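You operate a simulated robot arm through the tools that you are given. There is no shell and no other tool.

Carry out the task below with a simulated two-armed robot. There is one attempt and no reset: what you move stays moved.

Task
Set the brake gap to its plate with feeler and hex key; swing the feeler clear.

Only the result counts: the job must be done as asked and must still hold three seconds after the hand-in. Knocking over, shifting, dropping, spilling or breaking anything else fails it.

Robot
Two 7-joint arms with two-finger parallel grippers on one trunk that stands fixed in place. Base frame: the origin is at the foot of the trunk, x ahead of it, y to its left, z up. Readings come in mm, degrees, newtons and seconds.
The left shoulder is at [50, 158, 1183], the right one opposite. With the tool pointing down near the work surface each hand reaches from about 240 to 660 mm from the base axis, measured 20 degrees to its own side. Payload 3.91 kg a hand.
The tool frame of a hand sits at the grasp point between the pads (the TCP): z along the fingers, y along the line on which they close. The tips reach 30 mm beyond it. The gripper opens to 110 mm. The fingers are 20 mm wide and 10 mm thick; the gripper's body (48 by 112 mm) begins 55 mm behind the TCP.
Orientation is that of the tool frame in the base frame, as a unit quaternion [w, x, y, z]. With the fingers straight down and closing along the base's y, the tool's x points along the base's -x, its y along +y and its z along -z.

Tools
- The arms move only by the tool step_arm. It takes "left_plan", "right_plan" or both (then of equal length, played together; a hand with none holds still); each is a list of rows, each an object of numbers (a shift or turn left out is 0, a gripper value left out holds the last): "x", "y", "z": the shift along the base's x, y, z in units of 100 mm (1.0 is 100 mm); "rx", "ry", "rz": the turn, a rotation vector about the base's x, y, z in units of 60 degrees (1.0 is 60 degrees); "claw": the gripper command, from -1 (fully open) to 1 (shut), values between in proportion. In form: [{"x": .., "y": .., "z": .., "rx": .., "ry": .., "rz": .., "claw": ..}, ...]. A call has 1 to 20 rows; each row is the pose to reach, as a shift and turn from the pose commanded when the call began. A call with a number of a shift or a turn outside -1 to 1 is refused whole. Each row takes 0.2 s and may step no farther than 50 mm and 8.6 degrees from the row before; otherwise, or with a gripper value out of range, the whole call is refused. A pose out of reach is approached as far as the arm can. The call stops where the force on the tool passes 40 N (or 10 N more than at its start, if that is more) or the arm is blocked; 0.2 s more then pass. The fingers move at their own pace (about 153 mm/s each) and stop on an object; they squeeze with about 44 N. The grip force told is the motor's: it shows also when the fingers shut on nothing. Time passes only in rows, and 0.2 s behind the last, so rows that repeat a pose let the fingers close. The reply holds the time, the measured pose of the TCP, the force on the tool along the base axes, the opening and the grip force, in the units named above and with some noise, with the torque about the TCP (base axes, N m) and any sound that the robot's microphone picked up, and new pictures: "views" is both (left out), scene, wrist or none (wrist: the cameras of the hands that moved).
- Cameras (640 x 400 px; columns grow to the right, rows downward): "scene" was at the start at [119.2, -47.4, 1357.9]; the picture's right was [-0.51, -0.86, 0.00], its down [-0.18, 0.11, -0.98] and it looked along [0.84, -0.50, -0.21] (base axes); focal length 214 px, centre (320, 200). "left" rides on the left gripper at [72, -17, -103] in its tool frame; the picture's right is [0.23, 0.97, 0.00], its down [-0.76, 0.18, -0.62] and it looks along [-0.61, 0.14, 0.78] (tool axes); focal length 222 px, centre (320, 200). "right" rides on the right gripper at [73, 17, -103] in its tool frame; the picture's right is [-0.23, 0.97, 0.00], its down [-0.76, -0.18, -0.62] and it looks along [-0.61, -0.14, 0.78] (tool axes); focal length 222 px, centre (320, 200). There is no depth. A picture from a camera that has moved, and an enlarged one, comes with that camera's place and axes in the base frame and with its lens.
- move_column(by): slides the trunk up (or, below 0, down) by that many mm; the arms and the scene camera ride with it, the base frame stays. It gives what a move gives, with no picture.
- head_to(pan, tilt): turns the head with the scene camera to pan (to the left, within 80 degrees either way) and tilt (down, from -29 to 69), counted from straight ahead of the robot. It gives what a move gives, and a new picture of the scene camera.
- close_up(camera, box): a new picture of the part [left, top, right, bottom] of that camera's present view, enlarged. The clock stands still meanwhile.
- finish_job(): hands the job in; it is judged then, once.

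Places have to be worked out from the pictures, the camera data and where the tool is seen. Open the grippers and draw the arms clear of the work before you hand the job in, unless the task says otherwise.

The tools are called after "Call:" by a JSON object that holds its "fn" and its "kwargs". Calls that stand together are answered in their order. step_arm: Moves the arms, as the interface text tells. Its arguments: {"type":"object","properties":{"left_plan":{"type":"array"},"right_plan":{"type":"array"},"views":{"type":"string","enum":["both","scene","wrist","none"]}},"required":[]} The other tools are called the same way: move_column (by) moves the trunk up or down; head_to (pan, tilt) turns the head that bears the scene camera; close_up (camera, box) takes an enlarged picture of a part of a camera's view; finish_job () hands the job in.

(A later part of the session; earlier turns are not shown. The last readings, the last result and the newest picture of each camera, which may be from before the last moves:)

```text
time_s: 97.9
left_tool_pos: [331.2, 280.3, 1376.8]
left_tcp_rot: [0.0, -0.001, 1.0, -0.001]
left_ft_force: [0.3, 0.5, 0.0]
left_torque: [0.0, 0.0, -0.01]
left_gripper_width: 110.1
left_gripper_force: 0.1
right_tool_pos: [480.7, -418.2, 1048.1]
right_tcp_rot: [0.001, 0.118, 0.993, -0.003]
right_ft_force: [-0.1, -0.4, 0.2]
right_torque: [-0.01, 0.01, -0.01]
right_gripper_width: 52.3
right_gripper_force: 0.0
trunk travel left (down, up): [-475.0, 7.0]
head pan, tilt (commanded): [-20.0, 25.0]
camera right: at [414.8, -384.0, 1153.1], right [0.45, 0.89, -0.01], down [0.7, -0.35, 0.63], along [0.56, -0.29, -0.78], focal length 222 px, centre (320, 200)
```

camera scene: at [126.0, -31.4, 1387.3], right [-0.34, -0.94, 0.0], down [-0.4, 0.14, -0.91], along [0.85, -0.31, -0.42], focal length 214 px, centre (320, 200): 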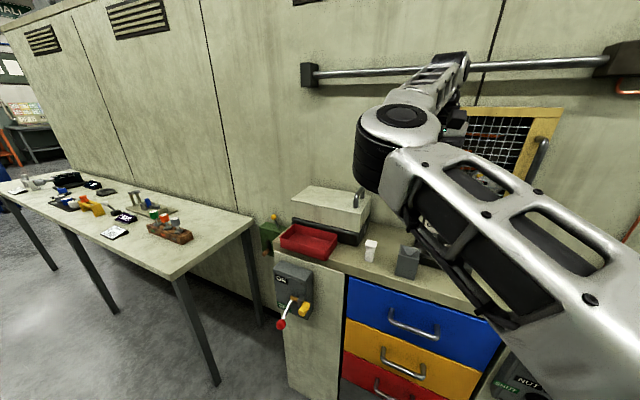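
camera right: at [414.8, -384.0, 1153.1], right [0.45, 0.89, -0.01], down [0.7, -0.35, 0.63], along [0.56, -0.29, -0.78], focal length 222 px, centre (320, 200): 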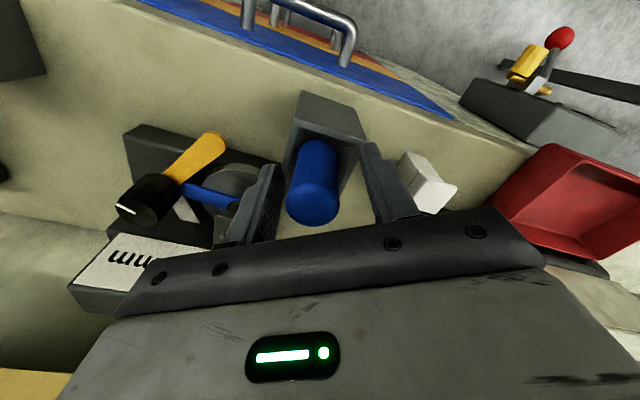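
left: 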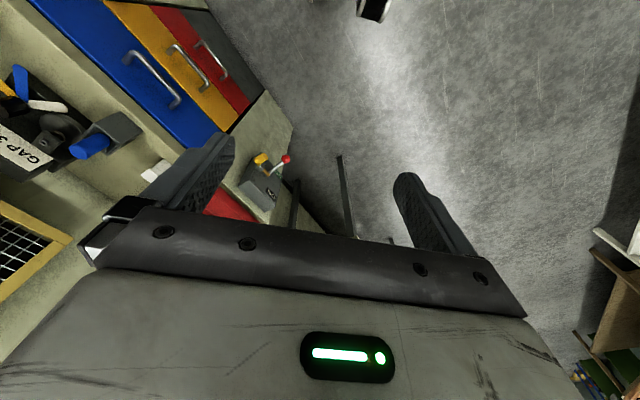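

The key stands back in its holder. I rise and move over to the knob at yaw ≈-50°, ready to swing the fan counter-clockwise.

Call:
{"fn": "step_arm", "kwargs": {"right_plan": [{"z": 0.2}, {"z": 0.5}, {"z": 0.8}, {"z": 0.9}, {"z": 0.9}], "views": "wrist"}}

Call:
{"fn": "step_arm", "kwargs": {"right_plan": [{"x": -0.05, "y": -0.25, "rz": -0.12}, {"x": -0.1, "y": -0.5, "rz": -0.24}, {"x": -0.15, "y": -0.75, "rz": -0.36}, {"x": -0.2, "y": -1.0, "rz": -0.48}, {"x": -0.2, "y": -1.0, "rz": -0.6}, {"x": -0.2, "y": -1.0, "rz": -0.6}], "views": "none"}}

Call:
{"fn": "step_arm", "kwargs": {"right_plan": [{"x": -0.04, "y": -0.25}, {"x": -0.07, "y": -0.46}, {"x": -0.07, "y": -0.46}, {"x": -0.07, "y": -0.46}], "views": "both"}}

```text
time_s: 99.1
left_tool_pos: [329.8, 280.7, 1377.9]
left_tcp_rot: [0.0, 0.0, 1.0, -0.001]
left_ft_force: [0.2, -0.2, 0.2]
left_torque: [0.01, 0.01, 0.01]
left_gripper_width: 110.2
left_gripper_force: 0.1
right_tool_pos: [480.2, -417.2, 1140.8]
right_tcp_rot: [0.001, 0.119, 0.993, -0.003]
right_ft_force: [-0.2, 0.3, 0.4]
right_torque: [0.03, -0.01, 0.02]
right_gripper_width: 52.5
right_gripper_force: 0.0
trunk travel left (down, up): [-475.0, 7.0]
head pan, tilt (commanded): [-20.0, 25.0]
camera right: at [415.4, -382.5, 1244.4], right [0.45, 0.89, -0.01], down [0.7, -0.35, 0.63], along [0.56, -0.29, -0.78], focal length 222 px, centre (320, 200)
```

right: 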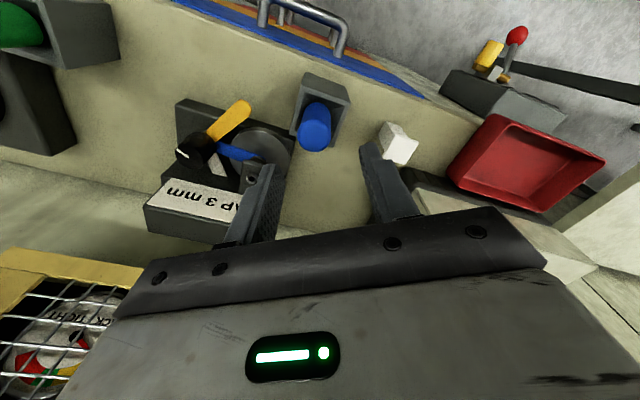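

```text
time_s: 100.5
left_tool_pos: [330.3, 279.2, 1378.7]
left_tcp_rot: [0.0, -0.001, 1.0, -0.001]
left_ft_force: [-0.5, -0.5, 0.9]
left_torque: [-0.01, 0.03, 0.01]
left_gripper_width: 109.9
left_gripper_force: 0.1
right_tool_pos: [461.0, -519.9, 1138.6]
right_tcp_rot: [0.0, 0.421, 0.907, -0.002]
right_ft_force: [-0.4, 0.9, 0.5]
right_torque: [0.03, 0.0, -0.03]
right_gripper_width: 52.3
right_gripper_force: 0.0
trunk travel left (down, up): [-475.0, 7.0]
head pan, tilt (commanded): [-20.0, 25.0]
```

```text
time_s: 101.5
left_tool_pos: [330.1, 279.9, 1377.7]
left_tcp_rot: [0.0, -0.001, 1.0, -0.001]
left_ft_force: [0.4, 0.4, -0.4]
left_torque: [0.01, 0.02, 0.02]
left_gripper_width: 110.2
left_gripper_force: 0.0
right_tool_pos: [456.1, -563.7, 1142.0]
right_tcp_rot: [0.0, 0.419, 0.908, -0.002]
right_ft_force: [0.4, -0.9, -0.3]
right_torque: [0.03, 0.02, -0.01]
right_gripper_width: 52.4
right_gripper_force: 0.0
trunk travel left (down, up): [-475.0, 7.0]
head pan, tilt (commanded): [-20.0, 25.0]
camera scene: at [125.7, -31.3, 1387.3], right [-0.34, -0.94, 0.0], down [-0.4, 0.14, -0.91], along [0.85, -0.31, -0.42], focal length 214 px, centre (320, 200)
camera right: at [422.2, -496.6, 1243.8], right [0.89, 0.46, -0.01], down [0.36, -0.69, 0.63], along [0.28, -0.56, -0.78], focal length 222 px, centre (320, 200)
```

scene: 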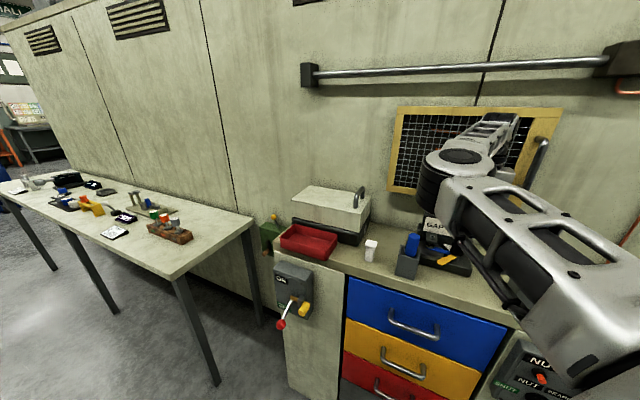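
right: 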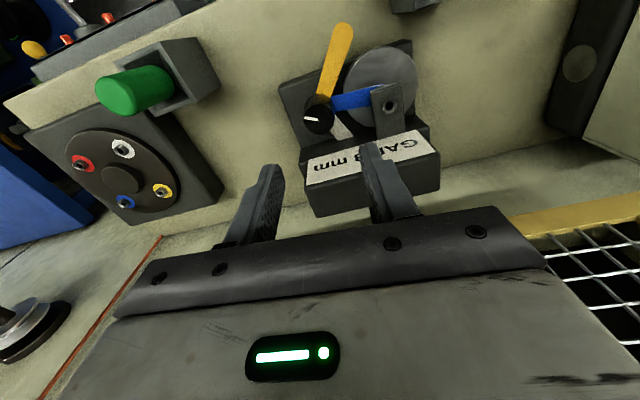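

Above the knob. I shift 2.5 mm in -x and descend to z≈1043.

Call:
{"fn": "step_arm", "kwargs": {"right_plan": [{"x": -0.025, "z": -0.3}, {"x": -0.025, "z": -0.6}, {"x": -0.025, "z": -0.8}, {"x": -0.025, "z": -0.93}, {"x": -0.025, "z": -0.99}, {"x": -0.025, "z": -0.99}], "views": "wrist"}}

```text
time_s: 102.9
left_tool_pos: [329.8, 280.0, 1378.6]
left_tcp_rot: [0.0, -0.001, 1.0, -0.001]
left_ft_force: [0.6, -0.2, 0.0]
left_torque: [-0.01, 0.0, 0.0]
left_gripper_width: 109.8
left_gripper_force: 0.2
right_tool_pos: [453.6, -564.8, 1040.0]
right_tcp_rot: [-0.001, 0.419, 0.908, -0.003]
right_ft_force: [-0.3, 0.1, -0.6]
right_torque: [0.03, 0.02, -0.02]
right_gripper_width: 52.1
right_gripper_force: 0.0
trunk travel left (down, up): [-475.0, 7.0]
head pan, tilt (commanded): [-20.0, 25.0]
camera right: at [419.4, -498.0, 1143.1], right [0.89, 0.46, -0.01], down [0.36, -0.69, 0.63], along [0.28, -0.56, -0.78], focal length 222 px, centre (320, 200)
```

right: 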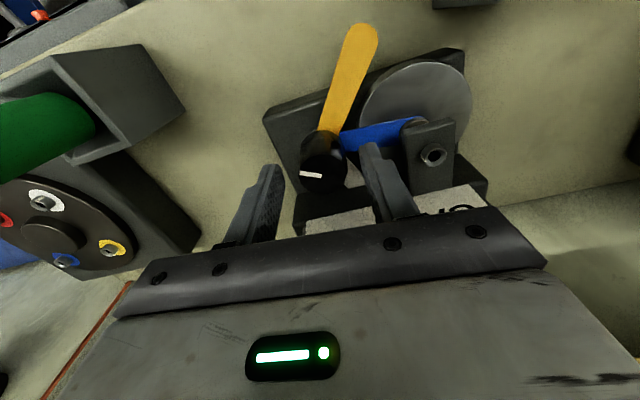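

Knob is centred between the fingers. I grip it and try a small counter-clockwise turn (~8°) to feel the drag.

Call:
{"fn": "step_arm", "kwargs": {"right_plan": [{"claw": 0.4}, {"claw": 1}, {"claw": 1}, {"claw": 1}], "views": "none"}}

Call:
{"fn": "step_arm", "kwargs": {"right_plan": [{"rz": 0.05}, {"rz": 0.1}, {"rz": 0.13}, {"rz": 0.13}], "views": "wrist"}}

```text
time_s: 103.9
left_tool_pos: [330.5, 281.0, 1378.9]
left_tcp_rot: [0.0, -0.001, 1.0, -0.001]
left_ft_force: [0.3, -0.5, -0.4]
left_torque: [0.02, 0.0, -0.02]
left_gripper_width: 110.0
left_gripper_force: 0.0
right_tool_pos: [452.7, -563.0, 1040.0]
right_tcp_rot: [0.001, 0.419, 0.908, -0.003]
right_ft_force: [4.8, 4.4, -4.2]
right_torque: [0.25, -0.81, 0.01]
right_gripper_width: 33.6
right_gripper_force: 44.8
trunk travel left (down, up): [-475.0, 7.0]
head pan, tilt (commanded): [-20.0, 25.0]
```

```text
time_s: 104.9
left_tool_pos: [332.4, 280.2, 1376.3]
left_tcp_rot: [-0.001, 0.0, 1.0, -0.001]
left_ft_force: [-0.3, -0.1, -0.4]
left_torque: [0.03, -0.01, 0.01]
left_gripper_width: 110.0
left_gripper_force: 0.0
right_tool_pos: [453.1, -563.2, 1039.5]
right_tcp_rot: [0.0, 0.355, 0.935, -0.003]
right_ft_force: [10.9, 3.7, -10.2]
right_torque: [0.17, -0.74, 0.02]
right_gripper_width: 33.6
right_gripper_force: 45.5
trunk travel left (down, up): [-475.0, 7.0]
head pan, tilt (commanded): [-20.0, 25.0]
camera right: at [411.6, -502.6, 1143.2], right [0.82, 0.58, 0.0], down [0.45, -0.64, 0.62], along [0.36, -0.51, -0.78], focal length 222 px, centre (320, 200)
```

right: 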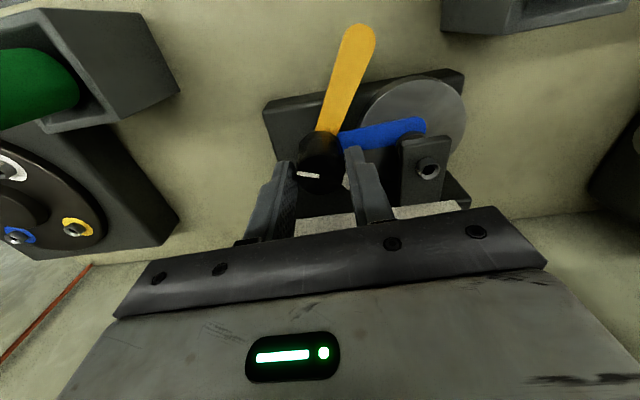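

The fan turned freely with essentially no drag. I continue to ~+32° total so that no blade is in the gap, then inspect the gap itself.

Call:
{"fn": "step_arm", "kwargs": {"right_plan": [{"rz": 0.12}, {"rz": 0.24}, {"rz": 0.36}, {"rz": 0.42}, {"rz": 0.42}], "views": "wrist"}}

Call:
{"fn": "close_up", "kwargs": {"camera": "scene", "box": [416, 236, 440, 251]}}

```text
time_s: 106.1
left_tool_pos: [332.6, 280.1, 1376.3]
left_tcp_rot: [-0.001, -0.001, 1.0, -0.001]
left_ft_force: [-0.2, -0.1, 0.8]
left_torque: [0.02, 0.01, -0.02]
left_gripper_width: 110.3
left_gripper_force: 0.1
right_tool_pos: [452.8, -564.5, 1039.5]
right_tcp_rot: [0.0, 0.144, 0.99, -0.002]
right_ft_force: [7.6, 3.8, -9.4]
right_torque: [0.75, -0.44, 0.03]
right_gripper_width: 33.6
right_gripper_force: 45.4
trunk travel left (down, up): [-475.0, 7.0]
head pan, tilt (commanded): [-20.0, 25.0]
camera right: at [389.5, -526.7, 1143.3], right [0.49, 0.87, 0.0], down [0.68, -0.38, 0.62], along [0.54, -0.31, -0.78], focal length 222 px, centre (320, 200)
```

right: 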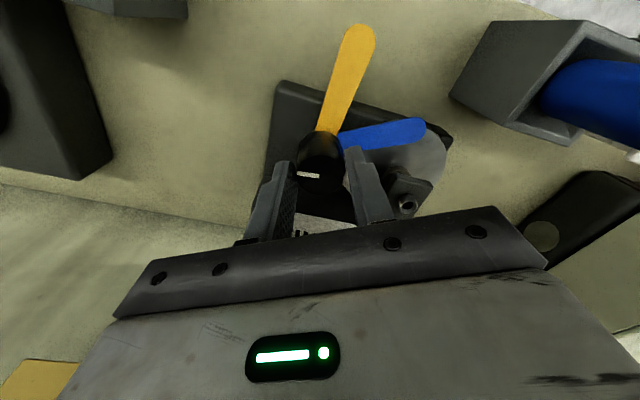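

```text
16.00 times, centred on (428, 244) of scene
camera zoom: at [127.4, -31.6, 1387.1], right [-0.34, -0.94, 0.0], down [-0.4, 0.14, -0.91], along [0.85, -0.31, -0.42], focal length 3432 px, centre (-1408, -496)
```

zoom: 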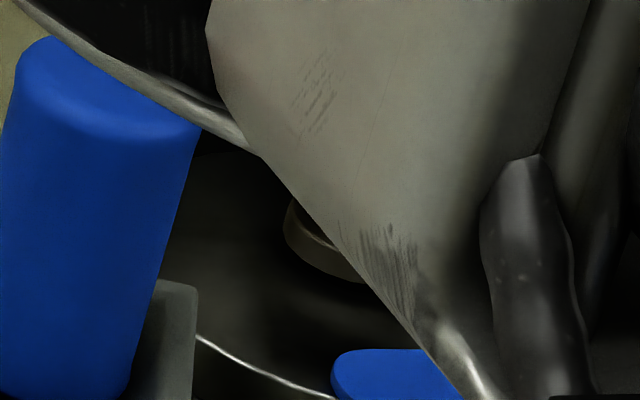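

Blue is out of the gap. I release the knob and retract the hand to measure the bare gap from the low camera position.

Call:
{"fn": "step_arm", "kwargs": {"right_plan": [{"claw": 0.05}, {"claw": 0.05}, {"claw": 0.05}], "views": "none"}}

Call:
{"fn": "step_arm", "kwargs": {"right_plan": [{"z": 0.3}, {"z": 0.65}, {"x": -0.2, "y": 0.1, "z": 1.0}, {"x": -0.5, "y": 0.3, "z": 1.0}, {"x": -0.6, "y": 0.5, "z": 1.0}, {"x": -0.6, "y": 0.5, "z": 1.0}], "views": "none"}}

Call:
{"fn": "step_arm", "kwargs": {"right_plan": [{"x": -0.2, "y": 0.15, "z": 0.35}, {"x": -0.4, "y": 0.3, "z": 0.7}, {"x": -0.58, "y": 0.47, "z": 1.0}, {"x": -0.58, "y": 0.47, "z": 1.0}], "views": "none"}}

Call:
{"fn": "step_arm", "kwargs": {"right_plan": [{"z": 0.4}, {"z": 0.8}, {"z": 1.0}, {"z": 1.0}], "views": "none"}}

Call:
{"fn": "step_arm", "kwargs": {"right_plan": [{"z": 0.4}, {"z": 0.8}, {"z": 1.0}, {"z": 1.0}], "views": "scene"}}

```text
time_s: 106.9
left_tool_pos: [331.1, 280.7, 1378.1]
left_tcp_rot: [0.001, 0.0, 1.0, 0.0]
left_ft_force: [-0.4, -0.7, -0.5]
left_torque: [0.02, -0.01, -0.01]
left_gripper_width: 110.3
left_gripper_force: 0.1
right_tool_pos: [453.3, -563.9, 1041.6]
right_tcp_rot: [0.001, 0.145, 0.989, -0.004]
right_ft_force: [0.2, 0.0, 0.8]
right_torque: [0.0, -0.01, 0.01]
right_gripper_width: 52.4
right_gripper_force: 0.1
trunk travel left (down, up): [-475.0, 7.0]
head pan, tilt (commanded): [-20.0, 25.0]
```

```text
time_s: 108.3
left_tool_pos: [330.3, 280.6, 1377.8]
left_tcp_rot: [0.0, 0.0, 1.0, -0.001]
left_ft_force: [0.1, -0.1, -0.4]
left_torque: [0.0, -0.02, 0.02]
left_gripper_width: 109.8
left_gripper_force: 0.1
right_tool_pos: [388.6, -514.1, 1141.8]
right_tcp_rot: [0.0, 0.144, 0.99, -0.002]
right_ft_force: [0.1, -0.8, 0.5]
right_torque: [0.0, 0.01, -0.02]
right_gripper_width: 52.5
right_gripper_force: 0.1
trunk travel left (down, up): [-475.0, 7.0]
head pan, tilt (commanded): [-20.0, 25.0]
```

```text
time_s: 109.3
left_tool_pos: [330.2, 280.8, 1377.4]
left_tcp_rot: [0.0, 0.0, 1.0, 0.0]
left_ft_force: [1.0, 0.1, 0.5]
left_torque: [0.01, 0.0, 0.03]
left_gripper_width: 109.7
left_gripper_force: 0.0
right_tool_pos: [336.6, -464.4, 1241.9]
right_tcp_rot: [0.001, 0.145, 0.989, -0.003]
right_ft_force: [-0.1, 0.2, 0.1]
right_torque: [0.0, 0.03, 0.04]
right_gripper_width: 52.2
right_gripper_force: 0.0
trunk travel left (down, up): [-475.0, 7.0]
head pan, tilt (commanded): [-20.0, 25.0]
```

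```text
time_s: 110.3
left_tool_pos: [329.7, 279.7, 1377.8]
left_tcp_rot: [0.0, -0.001, 1.0, -0.001]
left_ft_force: [0.1, -0.5, 0.6]
left_torque: [-0.04, 0.0, 0.03]
left_gripper_width: 109.8
left_gripper_force: 0.0
right_tool_pos: [335.8, -470.0, 1342.3]
right_tcp_rot: [0.0, 0.144, 0.99, -0.003]
right_ft_force: [0.5, 0.5, 0.2]
right_torque: [0.01, 0.0, 0.0]
right_gripper_width: 52.6
right_gripper_force: 0.0
trunk travel left (down, up): [-475.0, 7.0]
head pan, tilt (commanded): [-20.0, 25.0]
```

```text
time_s: 111.3
left_tool_pos: [331.4, 280.8, 1378.4]
left_tcp_rot: [0.0, 0.0, 1.0, -0.002]
left_ft_force: [0.4, 0.1, 1.0]
left_torque: [0.0, 0.03, 0.02]
left_gripper_width: 110.0
left_gripper_force: 0.0
right_tool_pos: [333.5, -469.5, 1441.9]
right_tcp_rot: [0.001, 0.144, 0.99, -0.004]
right_ft_force: [-0.2, 0.8, -1.2]
right_torque: [0.02, 0.01, -0.02]
right_gripper_width: 52.2
right_gripper_force: 0.1
trunk travel left (down, up): [-475.0, 7.0]
head pan, tilt (commanded): [-20.0, 25.0]
camera scene: at [126.0, -31.0, 1387.3], right [-0.34, -0.94, 0.0], down [-0.4, 0.14, -0.91], along [0.85, -0.31, -0.42], focal length 214 px, centre (320, 200)
```

scene: 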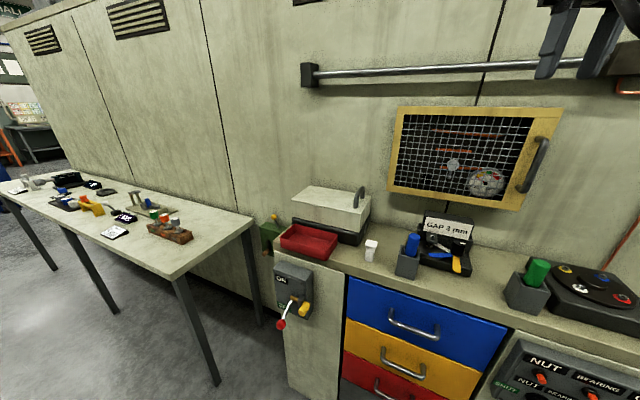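

Arm retracted; key handle stands in its holder. I lower the column (a bit more, 320 mm) for the shallowest safe view of the gap.

Call:
{"fn": "move_column", "kwargs": {"by": -310}}

Call:
{"fn": "head_to", "kwargs": {"pan": -40, "tilt": 8}}

```text
time_s: 114.4
left_tool_pos: [331.9, 279.5, 1067.0]
left_tcp_rot: [0.0, -0.001, 1.0, -0.001]
left_ft_force: [-0.6, 0.1, 0.1]
left_torque: [-0.02, 0.01, 0.0]
left_gripper_width: 110.0
left_gripper_force: 0.2
right_tool_pos: [333.6, -469.4, 1131.6]
right_tcp_rot: [0.001, 0.144, 0.99, -0.004]
right_ft_force: [-0.2, 0.4, -0.3]
right_torque: [0.03, -0.02, 0.0]
right_gripper_width: 52.3
right_gripper_force: 0.1
trunk travel left (down, up): [-165.0, 317.0]
head pan, tilt (commanded): [-20.0, 25.0]
```

```text
time_s: 115.2
left_tool_pos: [330.9, 280.2, 1067.0]
left_tcp_rot: [0.0, 0.0, 1.0, -0.001]
left_ft_force: [0.5, -0.5, 0.8]
left_torque: [0.0, 0.0, -0.03]
left_gripper_width: 110.0
left_gripper_force: 0.1
right_tool_pos: [333.6, -469.4, 1130.6]
right_tcp_rot: [0.001, 0.145, 0.989, -0.004]
right_ft_force: [0.2, 0.6, 0.2]
right_torque: [0.0, -0.01, 0.0]
right_gripper_width: 52.2
right_gripper_force: 0.1
trunk travel left (down, up): [-165.0, 317.0]
head pan, tilt (commanded): [-40.0, 8.0]
camera scene: at [110.1, -59.2, 1104.9], right [-0.64, -0.77, 0.0], down [-0.11, 0.09, -0.99], along [0.76, -0.64, -0.14], focal length 214 px, centre (320, 200)
```

scene: 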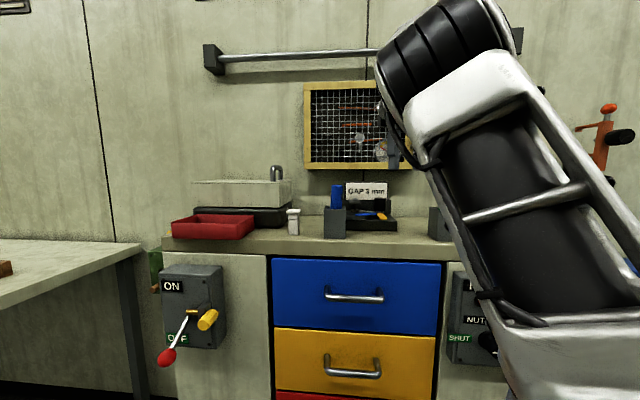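

Call:
{"fn": "close_up", "kwargs": {"camera": "scene", "box": [340, 198, 380, 223]}}

Call:
{"fn": "close_up", "kwargs": {"camera": "scene", "box": [352, 203, 392, 228]}}

```text
16.00 times, centred on (360, 210) of scene
camera zoom: at [110.1, -59.2, 1104.9], right [-0.64, -0.77, 0.0], down [-0.11, 0.09, -0.99], along [0.76, -0.64, -0.14], focal length 3432 px, centre (-320, 32)
```

zoom: 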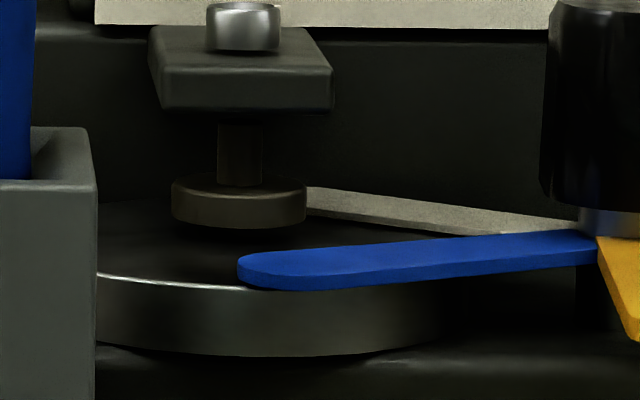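

```text
16.00 times, centred on (372, 216) of scene
camera zoom: at [110.1, -59.2, 1104.9], right [-0.64, -0.77, 0.0], down [-0.11, 0.09, -0.99], along [0.76, -0.64, -0.14], focal length 3432 px, centre (-512, -48)
```

zoom: 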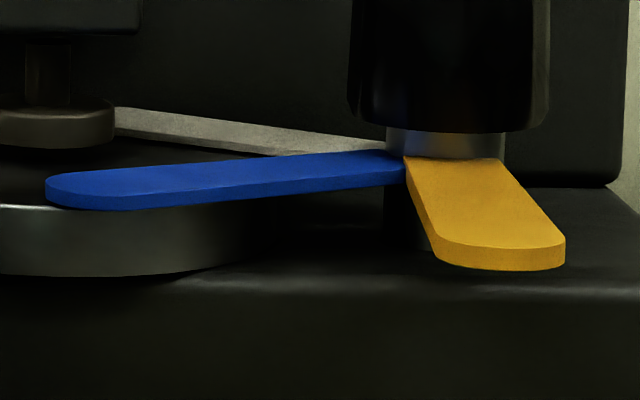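

The gap is visible with blue swung out. For a like-for-like comparison with the earlier picture (blade in), I return to exactly the same camera pose (column +60, pan -40, tilt 12).

Call:
{"fn": "move_column", "kwargs": {"by": 60}}

Call:
{"fn": "head_to", "kwargs": {"pan": -40, "tilt": 12}}

Call:
{"fn": "close_up", "kwargs": {"camera": "scene", "box": [340, 200, 380, 225]}}

```text
time_s: 116.2
left_tool_pos: [331.0, 281.4, 1128.4]
left_tcp_rot: [0.0, 0.0, 1.0, -0.001]
left_ft_force: [-0.1, -0.8, 0.4]
left_torque: [-0.02, -0.03, -0.01]
left_gripper_width: 110.2
left_gripper_force: 0.0
right_tool_pos: [332.3, -468.8, 1190.4]
right_tcp_rot: [0.001, 0.145, 0.989, -0.004]
right_ft_force: [0.6, 0.9, -0.2]
right_torque: [-0.03, 0.01, -0.01]
right_gripper_width: 52.4
right_gripper_force: 0.1
trunk travel left (down, up): [-225.0, 257.0]
head pan, tilt (commanded): [-40.0, 8.0]
```

```text
time_s: 116.9
left_tool_pos: [331.1, 279.5, 1127.7]
left_tcp_rot: [0.0, -0.001, 1.0, -0.001]
left_ft_force: [0.4, -0.5, 1.3]
left_torque: [0.01, 0.0, 0.0]
left_gripper_width: 110.1
left_gripper_force: 0.1
right_tool_pos: [333.8, -469.6, 1191.2]
right_tcp_rot: [0.002, 0.144, 0.99, -0.004]
right_ft_force: [0.0, -0.7, 0.0]
right_torque: [0.01, 0.03, -0.01]
right_gripper_width: 52.1
right_gripper_force: 0.0
trunk travel left (down, up): [-225.0, 257.0]
head pan, tilt (commanded): [-40.0, 12.0]
camera scene: at [110.5, -59.6, 1158.5], right [-0.64, -0.77, 0.0], down [-0.16, 0.13, -0.98], along [0.75, -0.63, -0.21], focal length 214 px, centre (320, 200)
```

scene: 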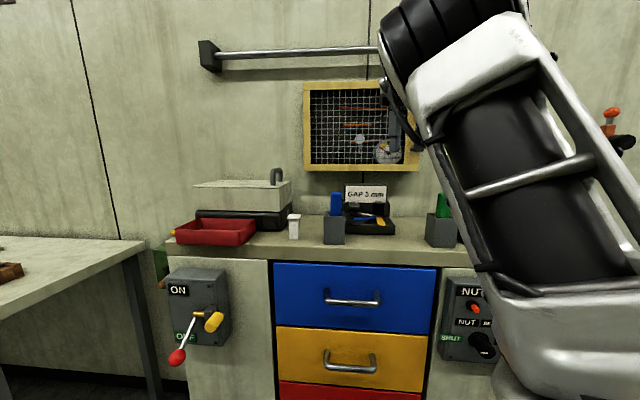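

```text
16.00 times, centred on (360, 212) of scene
camera zoom: at [110.5, -59.6, 1158.5], right [-0.64, -0.77, 0.0], down [-0.16, 0.13, -0.98], along [0.75, -0.63, -0.21], focal length 3432 px, centre (-320, 0)
```

zoom: 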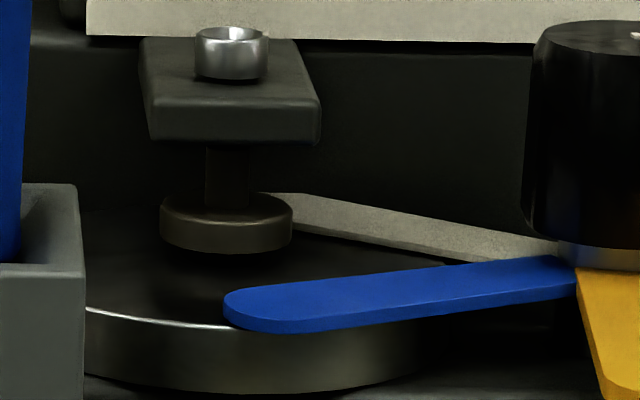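

Relative to the arm the pad has not moved, and blade-bottom-to-pad-bottom spans ≈3 mm, so the set gap matches the blue feeler. Now I complete the swing so all blades are far from the pad (back to the starting fan position): column up again and return to the knob.

Call:
{"fn": "move_column", "kwargs": {"by": 250}}

Call:
{"fn": "head_to", "kwargs": {"pan": -20, "tilt": 25}}

Call:
{"fn": "step_arm", "kwargs": {"right_plan": [{"x": 0.1, "y": -0.1, "z": -0.3, "rz": -0.1}, {"x": 0.3, "y": -0.3, "z": -0.6, "rz": -0.2}, {"x": 0.5, "y": -0.5, "z": -0.9, "rz": -0.3}, {"x": 0.7, "y": -0.6, "z": -1.0, "rz": -0.4}, {"x": 0.7, "y": -0.6, "z": -1.0, "rz": -0.48}, {"x": 0.7, "y": -0.6, "z": -1.0, "rz": -0.48}], "views": "none"}}

Call:
{"fn": "step_arm", "kwargs": {"right_plan": [{"x": 0.15, "y": -0.1, "z": -0.3}, {"x": 0.35, "y": -0.25, "z": -0.6}, {"x": 0.5, "y": -0.345, "z": -0.9}, {"x": 0.5, "y": -0.345, "z": -1.0}, {"x": 0.5, "y": -0.345, "z": -1.0}], "views": "none"}}

Call:
{"fn": "step_arm", "kwargs": {"right_plan": [{"z": -0.3}, {"z": -0.6}, {"z": -0.9}, {"z": -1.0}, {"z": -1.0}], "views": "both"}}

```text
time_s: 119.5
left_tool_pos: [330.1, 280.5, 1376.9]
left_tcp_rot: [0.0, -0.001, 1.0, -0.001]
left_ft_force: [0.7, 0.1, -0.2]
left_torque: [-0.02, -0.02, 0.02]
left_gripper_width: 109.9
left_gripper_force: 0.2
right_tool_pos: [332.5, -470.2, 1442.0]
right_tcp_rot: [0.001, 0.145, 0.989, -0.004]
right_ft_force: [0.2, 0.7, 0.7]
right_torque: [-0.04, 0.01, 0.0]
right_gripper_width: 52.0
right_gripper_force: 0.1
trunk travel left (down, up): [-475.0, 7.0]
head pan, tilt (commanded): [-40.0, 12.0]
```

```text
time_s: 120.3
left_tool_pos: [330.1, 280.1, 1378.1]
left_tcp_rot: [0.0, 0.0, 1.0, 0.0]
left_ft_force: [-0.1, -0.5, 0.5]
left_torque: [0.03, 0.02, -0.01]
left_gripper_width: 110.0
left_gripper_force: 0.2
right_tool_pos: [333.4, -469.3, 1441.5]
right_tcp_rot: [0.001, 0.145, 0.989, -0.004]
right_ft_force: [-0.4, 0.9, -0.4]
right_torque: [-0.02, 0.01, 0.03]
right_gripper_width: 51.9
right_gripper_force: 0.1
trunk travel left (down, up): [-475.0, 7.0]
head pan, tilt (commanded): [-20.0, 25.0]
camera scene: at [125.6, -31.3, 1387.4], right [-0.34, -0.94, 0.0], down [-0.4, 0.14, -0.91], along [0.85, -0.31, -0.42], focal length 214 px, centre (320, 200)
```

scene: 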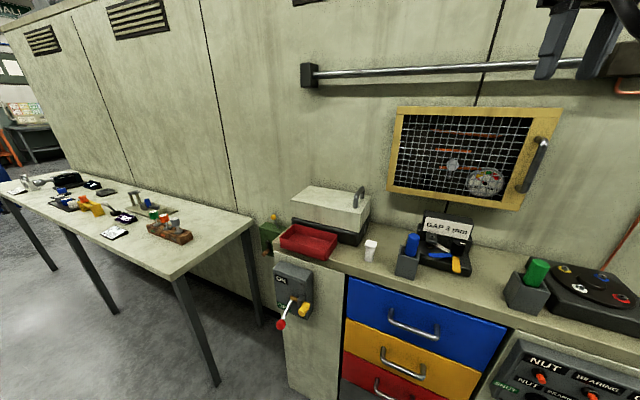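

```text
time_s: 121.7
left_tool_pos: [330.7, 278.6, 1377.9]
left_tcp_rot: [0.0, 0.0, 1.0, -0.001]
left_ft_force: [-0.5, 0.2, 0.5]
left_torque: [-0.03, 0.0, 0.01]
left_gripper_width: 109.9
left_gripper_force: 0.1
right_tool_pos: [402.4, -529.0, 1340.9]
right_tcp_rot: [0.0, 0.387, 0.922, -0.003]
right_ft_force: [0.0, 0.2, -0.2]
right_torque: [0.0, -0.01, 0.0]
right_gripper_width: 52.4
right_gripper_force: 0.0
trunk travel left (down, up): [-475.0, 7.0]
head pan, tilt (commanded): [-20.0, 25.0]
```

```text
time_s: 122.9
left_tool_pos: [331.2, 279.8, 1377.4]
left_tcp_rot: [-0.001, -0.001, 1.0, -0.002]
left_ft_force: [0.1, 0.0, 0.1]
left_torque: [0.01, -0.01, -0.04]
left_gripper_width: 110.0
left_gripper_force: 0.0
right_tool_pos: [453.7, -563.3, 1240.2]
right_tcp_rot: [0.0, 0.386, 0.923, -0.003]
right_ft_force: [0.1, 0.5, -0.8]
right_torque: [0.01, 0.02, -0.03]
right_gripper_width: 52.5
right_gripper_force: 0.1
trunk travel left (down, up): [-475.0, 7.0]
head pan, tilt (commanded): [-20.0, 25.0]
```

```text
time_s: 124.1
left_tool_pos: [330.1, 280.9, 1378.3]
left_tcp_rot: [0.0, -0.001, 1.0, -0.001]
left_ft_force: [-0.3, 0.6, 0.2]
left_torque: [0.0, -0.02, 0.02]
left_gripper_width: 109.8
left_gripper_force: 0.1
right_tool_pos: [452.3, -563.0, 1140.7]
right_tcp_rot: [-0.001, 0.386, 0.922, -0.003]
right_ft_force: [0.2, 0.5, -0.7]
right_torque: [0.0, 0.01, 0.0]
right_gripper_width: 52.4
right_gripper_force: 0.1
trunk travel left (down, up): [-475.0, 7.0]
head pan, tilt (commanded): [-20.0, 25.0]
camera scene: at [125.7, -31.2, 1387.3], right [-0.34, -0.94, 0.0], down [-0.4, 0.14, -0.91], along [0.85, -0.31, -0.42], focal length 214 px, centre (320, 200)
camera right: at [414.7, -499.4, 1244.3], right [0.85, 0.52, -0.01], down [0.41, -0.66, 0.63], along [0.32, -0.54, -0.78], focal length 222 px, centre (320, 200)
```

scene: 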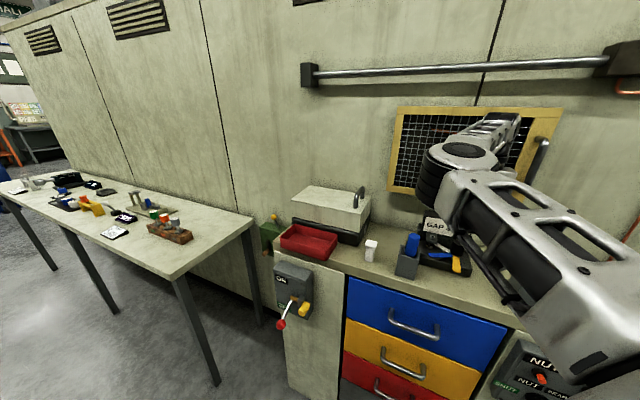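
right: 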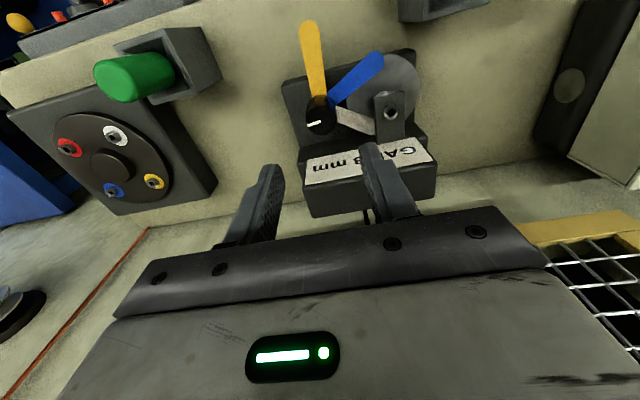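

Over the knob, fan at +33°. I descend and grip again, then sweep the fan further counter-clockwise.

Call:
{"fn": "step_arm", "kwargs": {"right_plan": [{"x": 0.01, "y": -0.01, "z": -0.3}, {"x": 0.01, "y": -0.01, "z": -0.6}, {"x": 0.01, "y": -0.01, "z": -0.8}, {"x": 0.01, "y": -0.01, "z": -0.92}, {"x": 0.01, "y": -0.01, "z": -0.98}, {"x": 0.01, "y": -0.01, "z": -0.98}], "views": "none"}}

Call:
{"fn": "step_arm", "kwargs": {"right_plan": [{"claw": 0.4}, {"claw": 1}, {"claw": 1}, {"claw": 1}], "views": "wrist"}}

```text
time_s: 125.5
left_tool_pos: [330.9, 280.0, 1378.3]
left_tcp_rot: [0.0, -0.001, 1.0, 0.0]
left_ft_force: [-0.8, 0.6, 0.6]
left_torque: [-0.02, 0.03, -0.02]
left_gripper_width: 110.2
left_gripper_force: 0.1
right_tool_pos: [454.5, -566.7, 1043.9]
right_tcp_rot: [0.0, 0.386, 0.922, -0.003]
right_ft_force: [0.4, -0.6, 0.1]
right_torque: [-0.01, 0.02, 0.03]
right_gripper_width: 52.3
right_gripper_force: 0.1
trunk travel left (down, up): [-475.0, 7.0]
head pan, tilt (commanded): [-20.0, 25.0]
```

```text
time_s: 126.5
left_tool_pos: [331.5, 280.2, 1377.5]
left_tcp_rot: [0.0, 0.0, 1.0, 0.0]
left_ft_force: [-0.3, 0.3, 0.4]
left_torque: [0.0, 0.0, -0.03]
left_gripper_width: 110.0
left_gripper_force: 0.0
right_tool_pos: [455.3, -565.4, 1044.3]
right_tcp_rot: [0.0, 0.386, 0.922, -0.003]
right_ft_force: [-0.5, 2.0, -3.4]
right_torque: [0.26, -0.42, -0.03]
right_gripper_width: 33.4
right_gripper_force: 44.9
trunk travel left (down, up): [-475.0, 7.0]
head pan, tilt (commanded): [-20.0, 25.0]
camera right: at [417.5, -501.7, 1146.4], right [0.85, 0.52, 0.0], down [0.41, -0.66, 0.63], along [0.32, -0.54, -0.78], focal length 222 px, centre (320, 200)
```

right: 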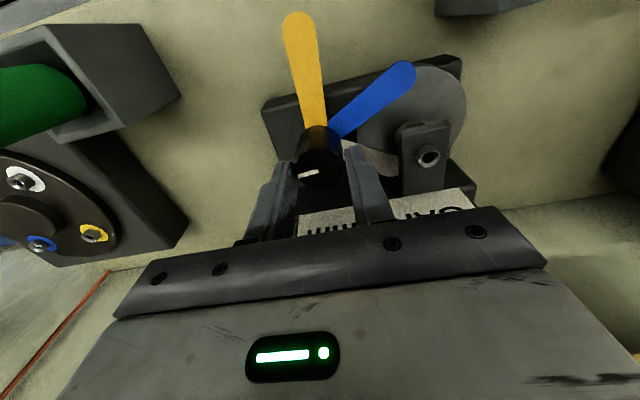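

Gripped with little side load. I turn counter-clockwise in portions, watching torque as white passes through the gap.

Call:
{"fn": "step_arm", "kwargs": {"right_plan": [{"rz": 0.1}, {"rz": 0.2}, {"rz": 0.3}, {"rz": 0.4}, {"rz": 0.4}], "views": "wrist"}}

Call:
{"fn": "close_up", "kwargs": {"camera": "right", "box": [330, 80, 470, 220]}}

```text
time_s: 127.7
left_tool_pos: [331.5, 280.5, 1375.9]
left_tcp_rot: [0.0, -0.002, 1.0, -0.001]
left_ft_force: [0.6, 0.4, 0.4]
left_torque: [0.02, 0.02, -0.03]
left_gripper_width: 109.8
left_gripper_force: 0.0
right_tool_pos: [455.4, -564.9, 1042.6]
right_tcp_rot: [0.002, 0.184, 0.983, -0.004]
right_ft_force: [11.3, 1.5, 4.8]
right_torque: [0.6, 0.06, -0.01]
right_gripper_width: 33.4
right_gripper_force: 44.8
trunk travel left (down, up): [-475.0, 7.0]
head pan, tilt (commanded): [-20.0, 25.0]
camera right: at [394.8, -522.1, 1146.2], right [0.56, 0.83, -0.01], down [0.64, -0.44, 0.63], along [0.52, -0.36, -0.78], focal length 222 px, centre (320, 200)
```

right: 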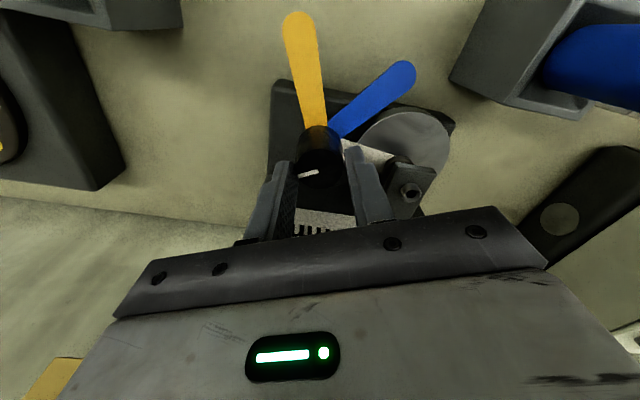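

```text
2.86 times, centred on (400, 150) of right
camera zoom: at [394.8, -522.1, 1146.2], right [0.56, 0.83, -0.01], down [0.64, -0.44, 0.63], along [0.52, -0.36, -0.78], focal length 635 px, centre (91, 343)
```

zoom: 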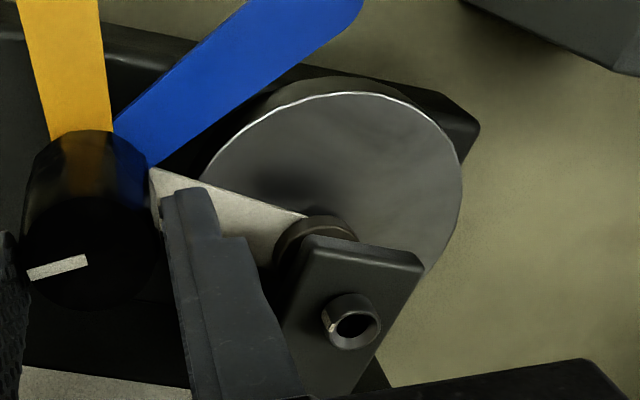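

White slides under the pad without resistance. I continue counter-clockwise ~58° to bring white well out the other side.

Call:
{"fn": "step_arm", "kwargs": {"right_plan": [{"rz": 0.13}, {"rz": 0.26}, {"rz": 0.39}, {"rz": 0.52}, {"rz": 0.65}, {"rz": 0.78}, {"rz": 0.91}, {"rz": 0.98}, {"rz": 0.98}], "views": "wrist"}}

Call:
{"fn": "close_up", "kwargs": {"camera": "right", "box": [250, 20, 450, 220]}}

```text
time_s: 129.7
left_tool_pos: [331.7, 281.3, 1377.4]
left_tcp_rot: [-0.001, -0.001, 1.0, -0.001]
left_ft_force: [0.3, -1.4, 1.6]
left_torque: [0.02, 0.01, 0.01]
left_gripper_width: 109.9
left_gripper_force: 0.0
right_tool_pos: [455.1, -564.3, 1042.7]
right_tcp_rot: [0.003, -0.321, 0.947, 0.0]
right_ft_force: [13.6, 5.0, 3.2]
right_torque: [0.57, -0.78, 0.02]
right_gripper_width: 33.6
right_gripper_force: 45.4
trunk travel left (down, up): [-475.0, 7.0]
head pan, tilt (commanded): [-20.0, 25.0]
camera right: at [387.6, -593.5, 1146.2], right [-0.41, 0.91, 0.0], down [0.71, 0.32, 0.63], along [0.57, 0.26, -0.78], focal length 222 px, centre (320, 200)
```

right: 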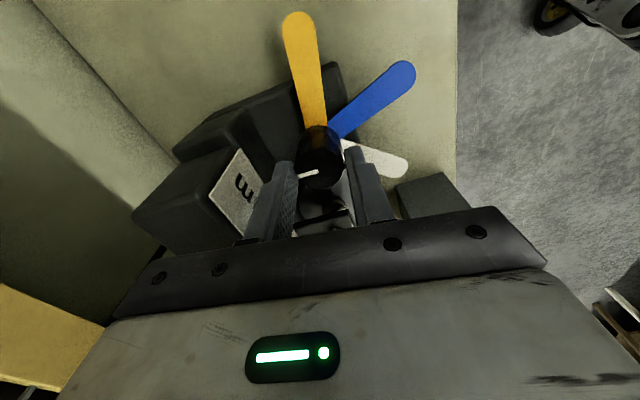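

```text
2.00 times, centred on (350, 120) of right
camera zoom: at [387.6, -593.5, 1146.2], right [-0.41, 0.91, 0.0], down [0.71, 0.32, 0.63], along [0.57, 0.26, -0.78], focal length 444 px, centre (260, 360)
```

zoom: 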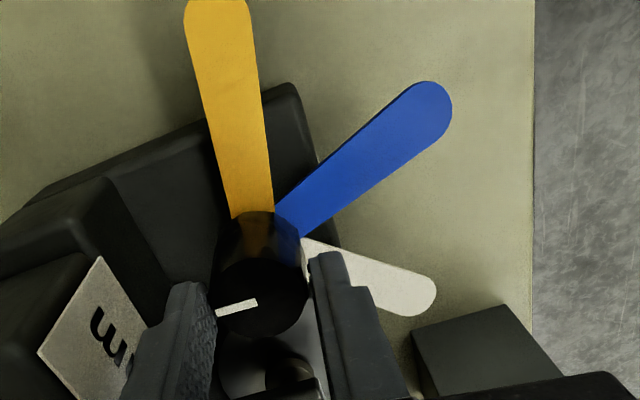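

The fan is back to its starting position (≈+116° total), all blades clear of the pad, with no torque felt. I release the knob and rise clear.

Call:
{"fn": "step_arm", "kwargs": {"right_plan": [{"claw": 0.3}, {"claw": 0.05}, {"claw": 0.05}, {"claw": 0.05}], "views": "none"}}

Call:
{"fn": "step_arm", "kwargs": {"right_plan": [{"z": 0.2}, {"z": 0.5}, {"z": 0.85}, {"z": 1.0}, {"z": 1.0}], "views": "wrist"}}

Call:
{"fn": "step_arm", "kwargs": {"right_plan": [{"x": -0.2, "y": 0.15, "z": 0.2, "rz": -0.1}, {"x": -0.5, "y": 0.35, "z": 0.5, "rz": -0.2}, {"x": -0.75, "y": 0.55, "z": 0.8, "rz": -0.3}, {"x": -0.95, "y": 0.75, "z": 1.0, "rz": -0.4}, {"x": -0.95, "y": 0.85, "z": 1.0, "rz": -0.5}, {"x": -0.95, "y": 0.85, "z": 1.0, "rz": -0.6}], "views": "none"}}

Call:
{"fn": "step_arm", "kwargs": {"right_plan": [{"x": -0.1, "y": 0.05, "z": 0.4, "claw": -0.5}, {"x": -0.2, "y": 0.1, "z": 0.8, "claw": -1}, {"x": -0.25, "y": 0.1, "z": 1.0, "claw": -1}, {"x": -0.25, "y": 0.1, "z": 1.0, "claw": -1}], "views": "none"}}

Call:
{"fn": "step_arm", "kwargs": {"right_plan": [{"z": 0.4}, {"z": 0.8}, {"z": 1.0}, {"z": 1.0}], "views": "scene"}}

```text
time_s: 130.7
left_tool_pos: [330.4, 280.7, 1378.4]
left_tcp_rot: [0.0, -0.002, 1.0, -0.002]
left_ft_force: [-0.3, 0.6, -0.1]
left_torque: [-0.03, 0.01, 0.02]
left_gripper_width: 110.2
left_gripper_force: 0.1
right_tool_pos: [452.7, -564.9, 1043.5]
right_tcp_rot: [0.001, -0.321, 0.947, -0.002]
right_ft_force: [1.2, 0.1, -0.8]
right_torque: [-0.01, -0.03, -0.05]
right_gripper_width: 52.6
right_gripper_force: 0.1
trunk travel left (down, up): [-475.0, 7.0]
head pan, tilt (commanded): [-20.0, 25.0]
```

```text
time_s: 131.9
left_tool_pos: [330.6, 280.5, 1377.5]
left_tcp_rot: [0.0, -0.001, 1.0, -0.001]
left_ft_force: [-0.3, -0.4, -0.1]
left_torque: [-0.03, -0.03, 0.02]
left_gripper_width: 110.0
left_gripper_force: 0.0
right_tool_pos: [453.9, -566.4, 1143.6]
right_tcp_rot: [0.002, -0.32, 0.947, -0.002]
right_ft_force: [0.0, -0.7, 0.2]
right_torque: [-0.04, -0.01, 0.02]
right_gripper_width: 52.2
right_gripper_force: 0.1
trunk travel left (down, up): [-475.0, 7.0]
head pan, tilt (commanded): [-20.0, 25.0]
camera right: at [386.0, -596.6, 1247.4], right [-0.41, 0.91, -0.01], down [0.71, 0.32, 0.63], along [0.57, 0.25, -0.78], focal length 222 px, centre (320, 200)
```

right: 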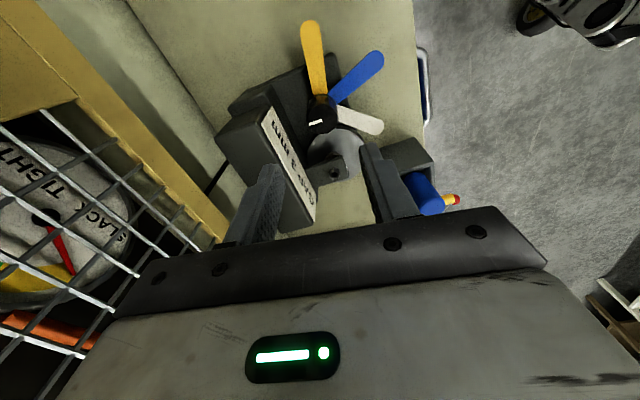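

```text
time_s: 133.3
left_tool_pos: [330.9, 279.5, 1378.2]
left_tcp_rot: [0.0, 0.0, 1.0, -0.001]
left_ft_force: [-0.3, 0.0, 0.5]
left_torque: [0.0, 0.01, 0.0]
left_gripper_width: 110.0
left_gripper_force: 0.1
right_tool_pos: [358.4, -478.4, 1244.0]
right_tcp_rot: [0.002, -0.012, 1.0, -0.002]
right_ft_force: [-0.6, -0.5, -0.2]
right_torque: [0.02, 0.04, 0.0]
right_gripper_width: 52.4
right_gripper_force: 0.1
trunk travel left (down, up): [-475.0, 7.0]
head pan, tilt (commanded): [-20.0, 25.0]
```

```text
time_s: 134.3
left_tool_pos: [331.5, 279.9, 1378.1]
left_tcp_rot: [0.0, -0.001, 1.0, -0.001]
left_ft_force: [0.5, -0.2, -0.6]
left_torque: [0.0, 0.0, 0.01]
left_gripper_width: 110.1
left_gripper_force: 0.2
right_tool_pos: [332.6, -470.4, 1341.1]
right_tcp_rot: [0.001, -0.013, 1.0, -0.004]
right_ft_force: [-0.6, 0.1, -0.5]
right_torque: [-0.02, 0.0, 0.0]
right_gripper_width: 110.1
right_gripper_force: 0.1
trunk travel left (down, up): [-475.0, 7.0]
head pan, tilt (commanded): [-20.0, 25.0]
```

```text
time_s: 135.3
left_tool_pos: [329.7, 280.5, 1378.7]
left_tcp_rot: [0.0, -0.001, 1.0, 0.0]
left_ft_force: [0.1, -0.5, 0.2]
left_torque: [-0.02, 0.01, 0.03]
left_gripper_width: 110.0
left_gripper_force: 0.0
right_tool_pos: [335.2, -469.0, 1441.5]
right_tcp_rot: [0.002, -0.013, 1.0, -0.004]
right_ft_force: [0.4, -0.4, -0.3]
right_torque: [0.01, 0.01, 0.01]
right_gripper_width: 110.1
right_gripper_force: 0.1
trunk travel left (down, up): [-475.0, 7.0]
head pan, tilt (commanded): [-20.0, 25.0]
camera scene: at [126.1, -31.2, 1387.3], right [-0.34, -0.94, 0.0], down [-0.4, 0.14, -0.91], along [0.85, -0.31, -0.42], focal length 214 px, centre (320, 200)
```

scene: 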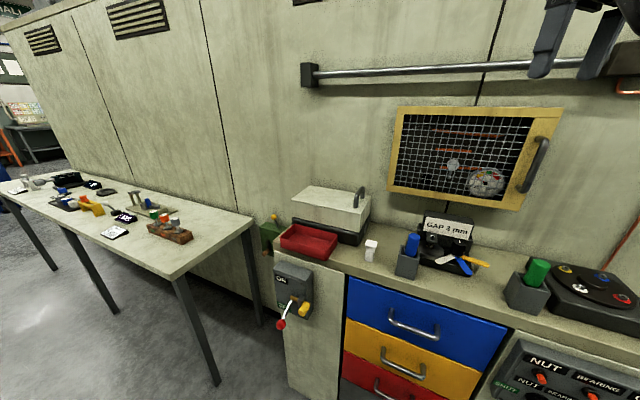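

Everything looks in place (key in holder, fan as at the start, arm clear). I do one last low-angle check of the bare gap, raising the hand first for safety.

Call:
{"fn": "step_arm", "kwargs": {"right_plan": [{"x": -0.1, "z": 0.4}, {"x": -0.2, "z": 0.8}, {"x": -0.2, "z": 0.9}, {"x": -0.2, "z": 0.9}], "views": "none"}}

Call:
{"fn": "move_column", "kwargs": {"by": -350}}

Call:
{"fn": "head_to", "kwargs": {"pan": -40, "tilt": 5}}

```text
time_s: 136.3
left_tool_pos: [331.1, 280.8, 1377.7]
left_tcp_rot: [0.001, -0.001, 1.0, -0.001]
left_ft_force: [0.5, 0.0, 0.2]
left_torque: [-0.01, 0.0, 0.02]
left_gripper_width: 109.9
left_gripper_force: 0.0
right_tool_pos: [315.2, -463.9, 1464.7]
right_tcp_rot: [0.001, -0.013, 1.0, -0.004]
right_ft_force: [-0.4, -0.3, 0.1]
right_torque: [-0.04, 0.01, 0.02]
right_gripper_width: 109.9
right_gripper_force: 0.0
right hand out of reach, approached as far as the arm can: row 1, 2, 3, 4
trunk travel left (down, up): [-475.0, 7.0]
head pan, tilt (commanded): [-20.0, 25.0]
```

```text
time_s: 139.7
left_tool_pos: [330.3, 279.5, 1027.6]
left_tcp_rot: [0.0, -0.001, 1.0, -0.001]
left_ft_force: [-0.8, 0.4, 0.5]
left_torque: [0.01, -0.01, 0.01]
left_gripper_width: 110.0
left_gripper_force: 0.1
right_tool_pos: [315.2, -463.2, 1114.8]
right_tcp_rot: [0.002, -0.013, 1.0, -0.003]
right_ft_force: [1.1, 0.3, -0.4]
right_torque: [0.01, -0.02, -0.02]
right_gripper_width: 110.0
right_gripper_force: 0.1
trunk travel left (down, up): [-125.0, 357.0]
head pan, tilt (commanded): [-20.0, 25.0]
```

```text
time_s: 140.5
left_tool_pos: [331.0, 280.1, 1027.8]
left_tcp_rot: [0.0, -0.001, 1.0, 0.0]
left_ft_force: [0.2, -0.2, -0.1]
left_torque: [-0.01, 0.01, 0.02]
left_gripper_width: 110.2
left_gripper_force: 0.1
right_tool_pos: [316.1, -463.3, 1115.7]
right_tcp_rot: [0.001, -0.013, 1.0, -0.003]
right_ft_force: [-0.7, 1.1, -0.3]
right_torque: [-0.02, 0.03, 0.0]
right_gripper_width: 110.0
right_gripper_force: 0.1
trunk travel left (down, up): [-125.0, 357.0]
head pan, tilt (commanded): [-40.0, 5.0]
camera scene: at [109.5, -58.7, 1069.7], right [-0.64, -0.77, 0.0], down [-0.07, 0.06, -1.0], along [0.76, -0.64, -0.09], focal length 214 px, centre (320, 200)
```

scene: 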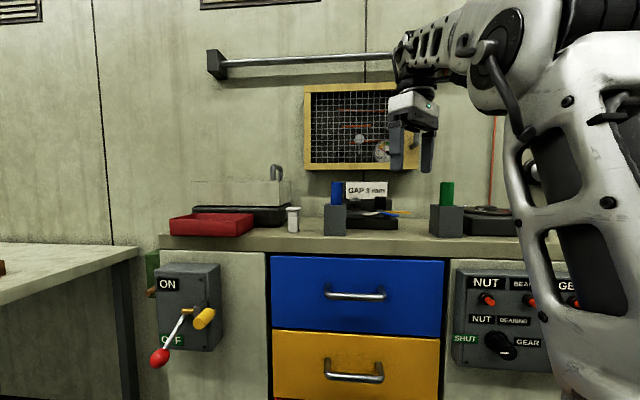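

Call:
{"fn": "close_up", "kwargs": {"camera": "scene", "box": [340, 196, 380, 221]}}

Call:
{"fn": "close_up", "kwargs": {"camera": "scene", "box": [372, 196, 412, 221]}}

```text
16.00 times, centred on (360, 208) of scene
camera zoom: at [109.5, -58.7, 1069.7], right [-0.64, -0.77, 0.0], down [-0.07, 0.06, -1.0], along [0.76, -0.64, -0.09], focal length 3432 px, centre (-320, 64)
```

zoom: 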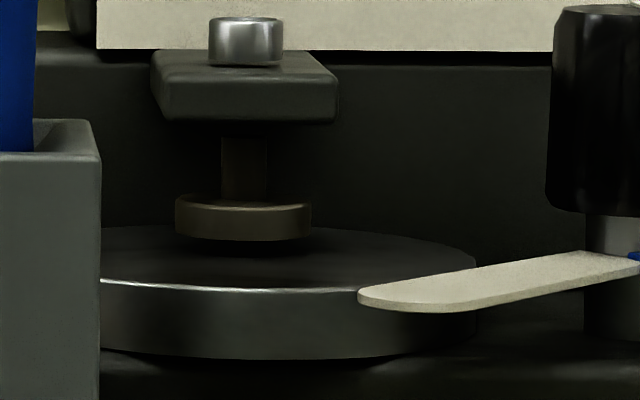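

```text
16.00 times, centred on (392, 208) of scene
camera zoom: at [109.5, -58.7, 1069.7], right [-0.64, -0.77, 0.0], down [-0.07, 0.06, -1.0], along [0.76, -0.64, -0.09], focal length 3432 px, centre (-832, 64)
```

zoom: 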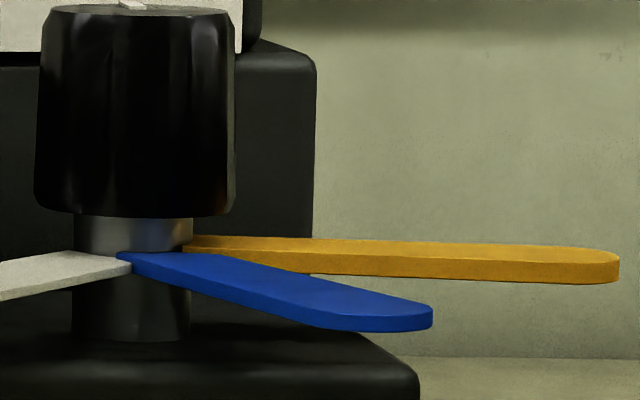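

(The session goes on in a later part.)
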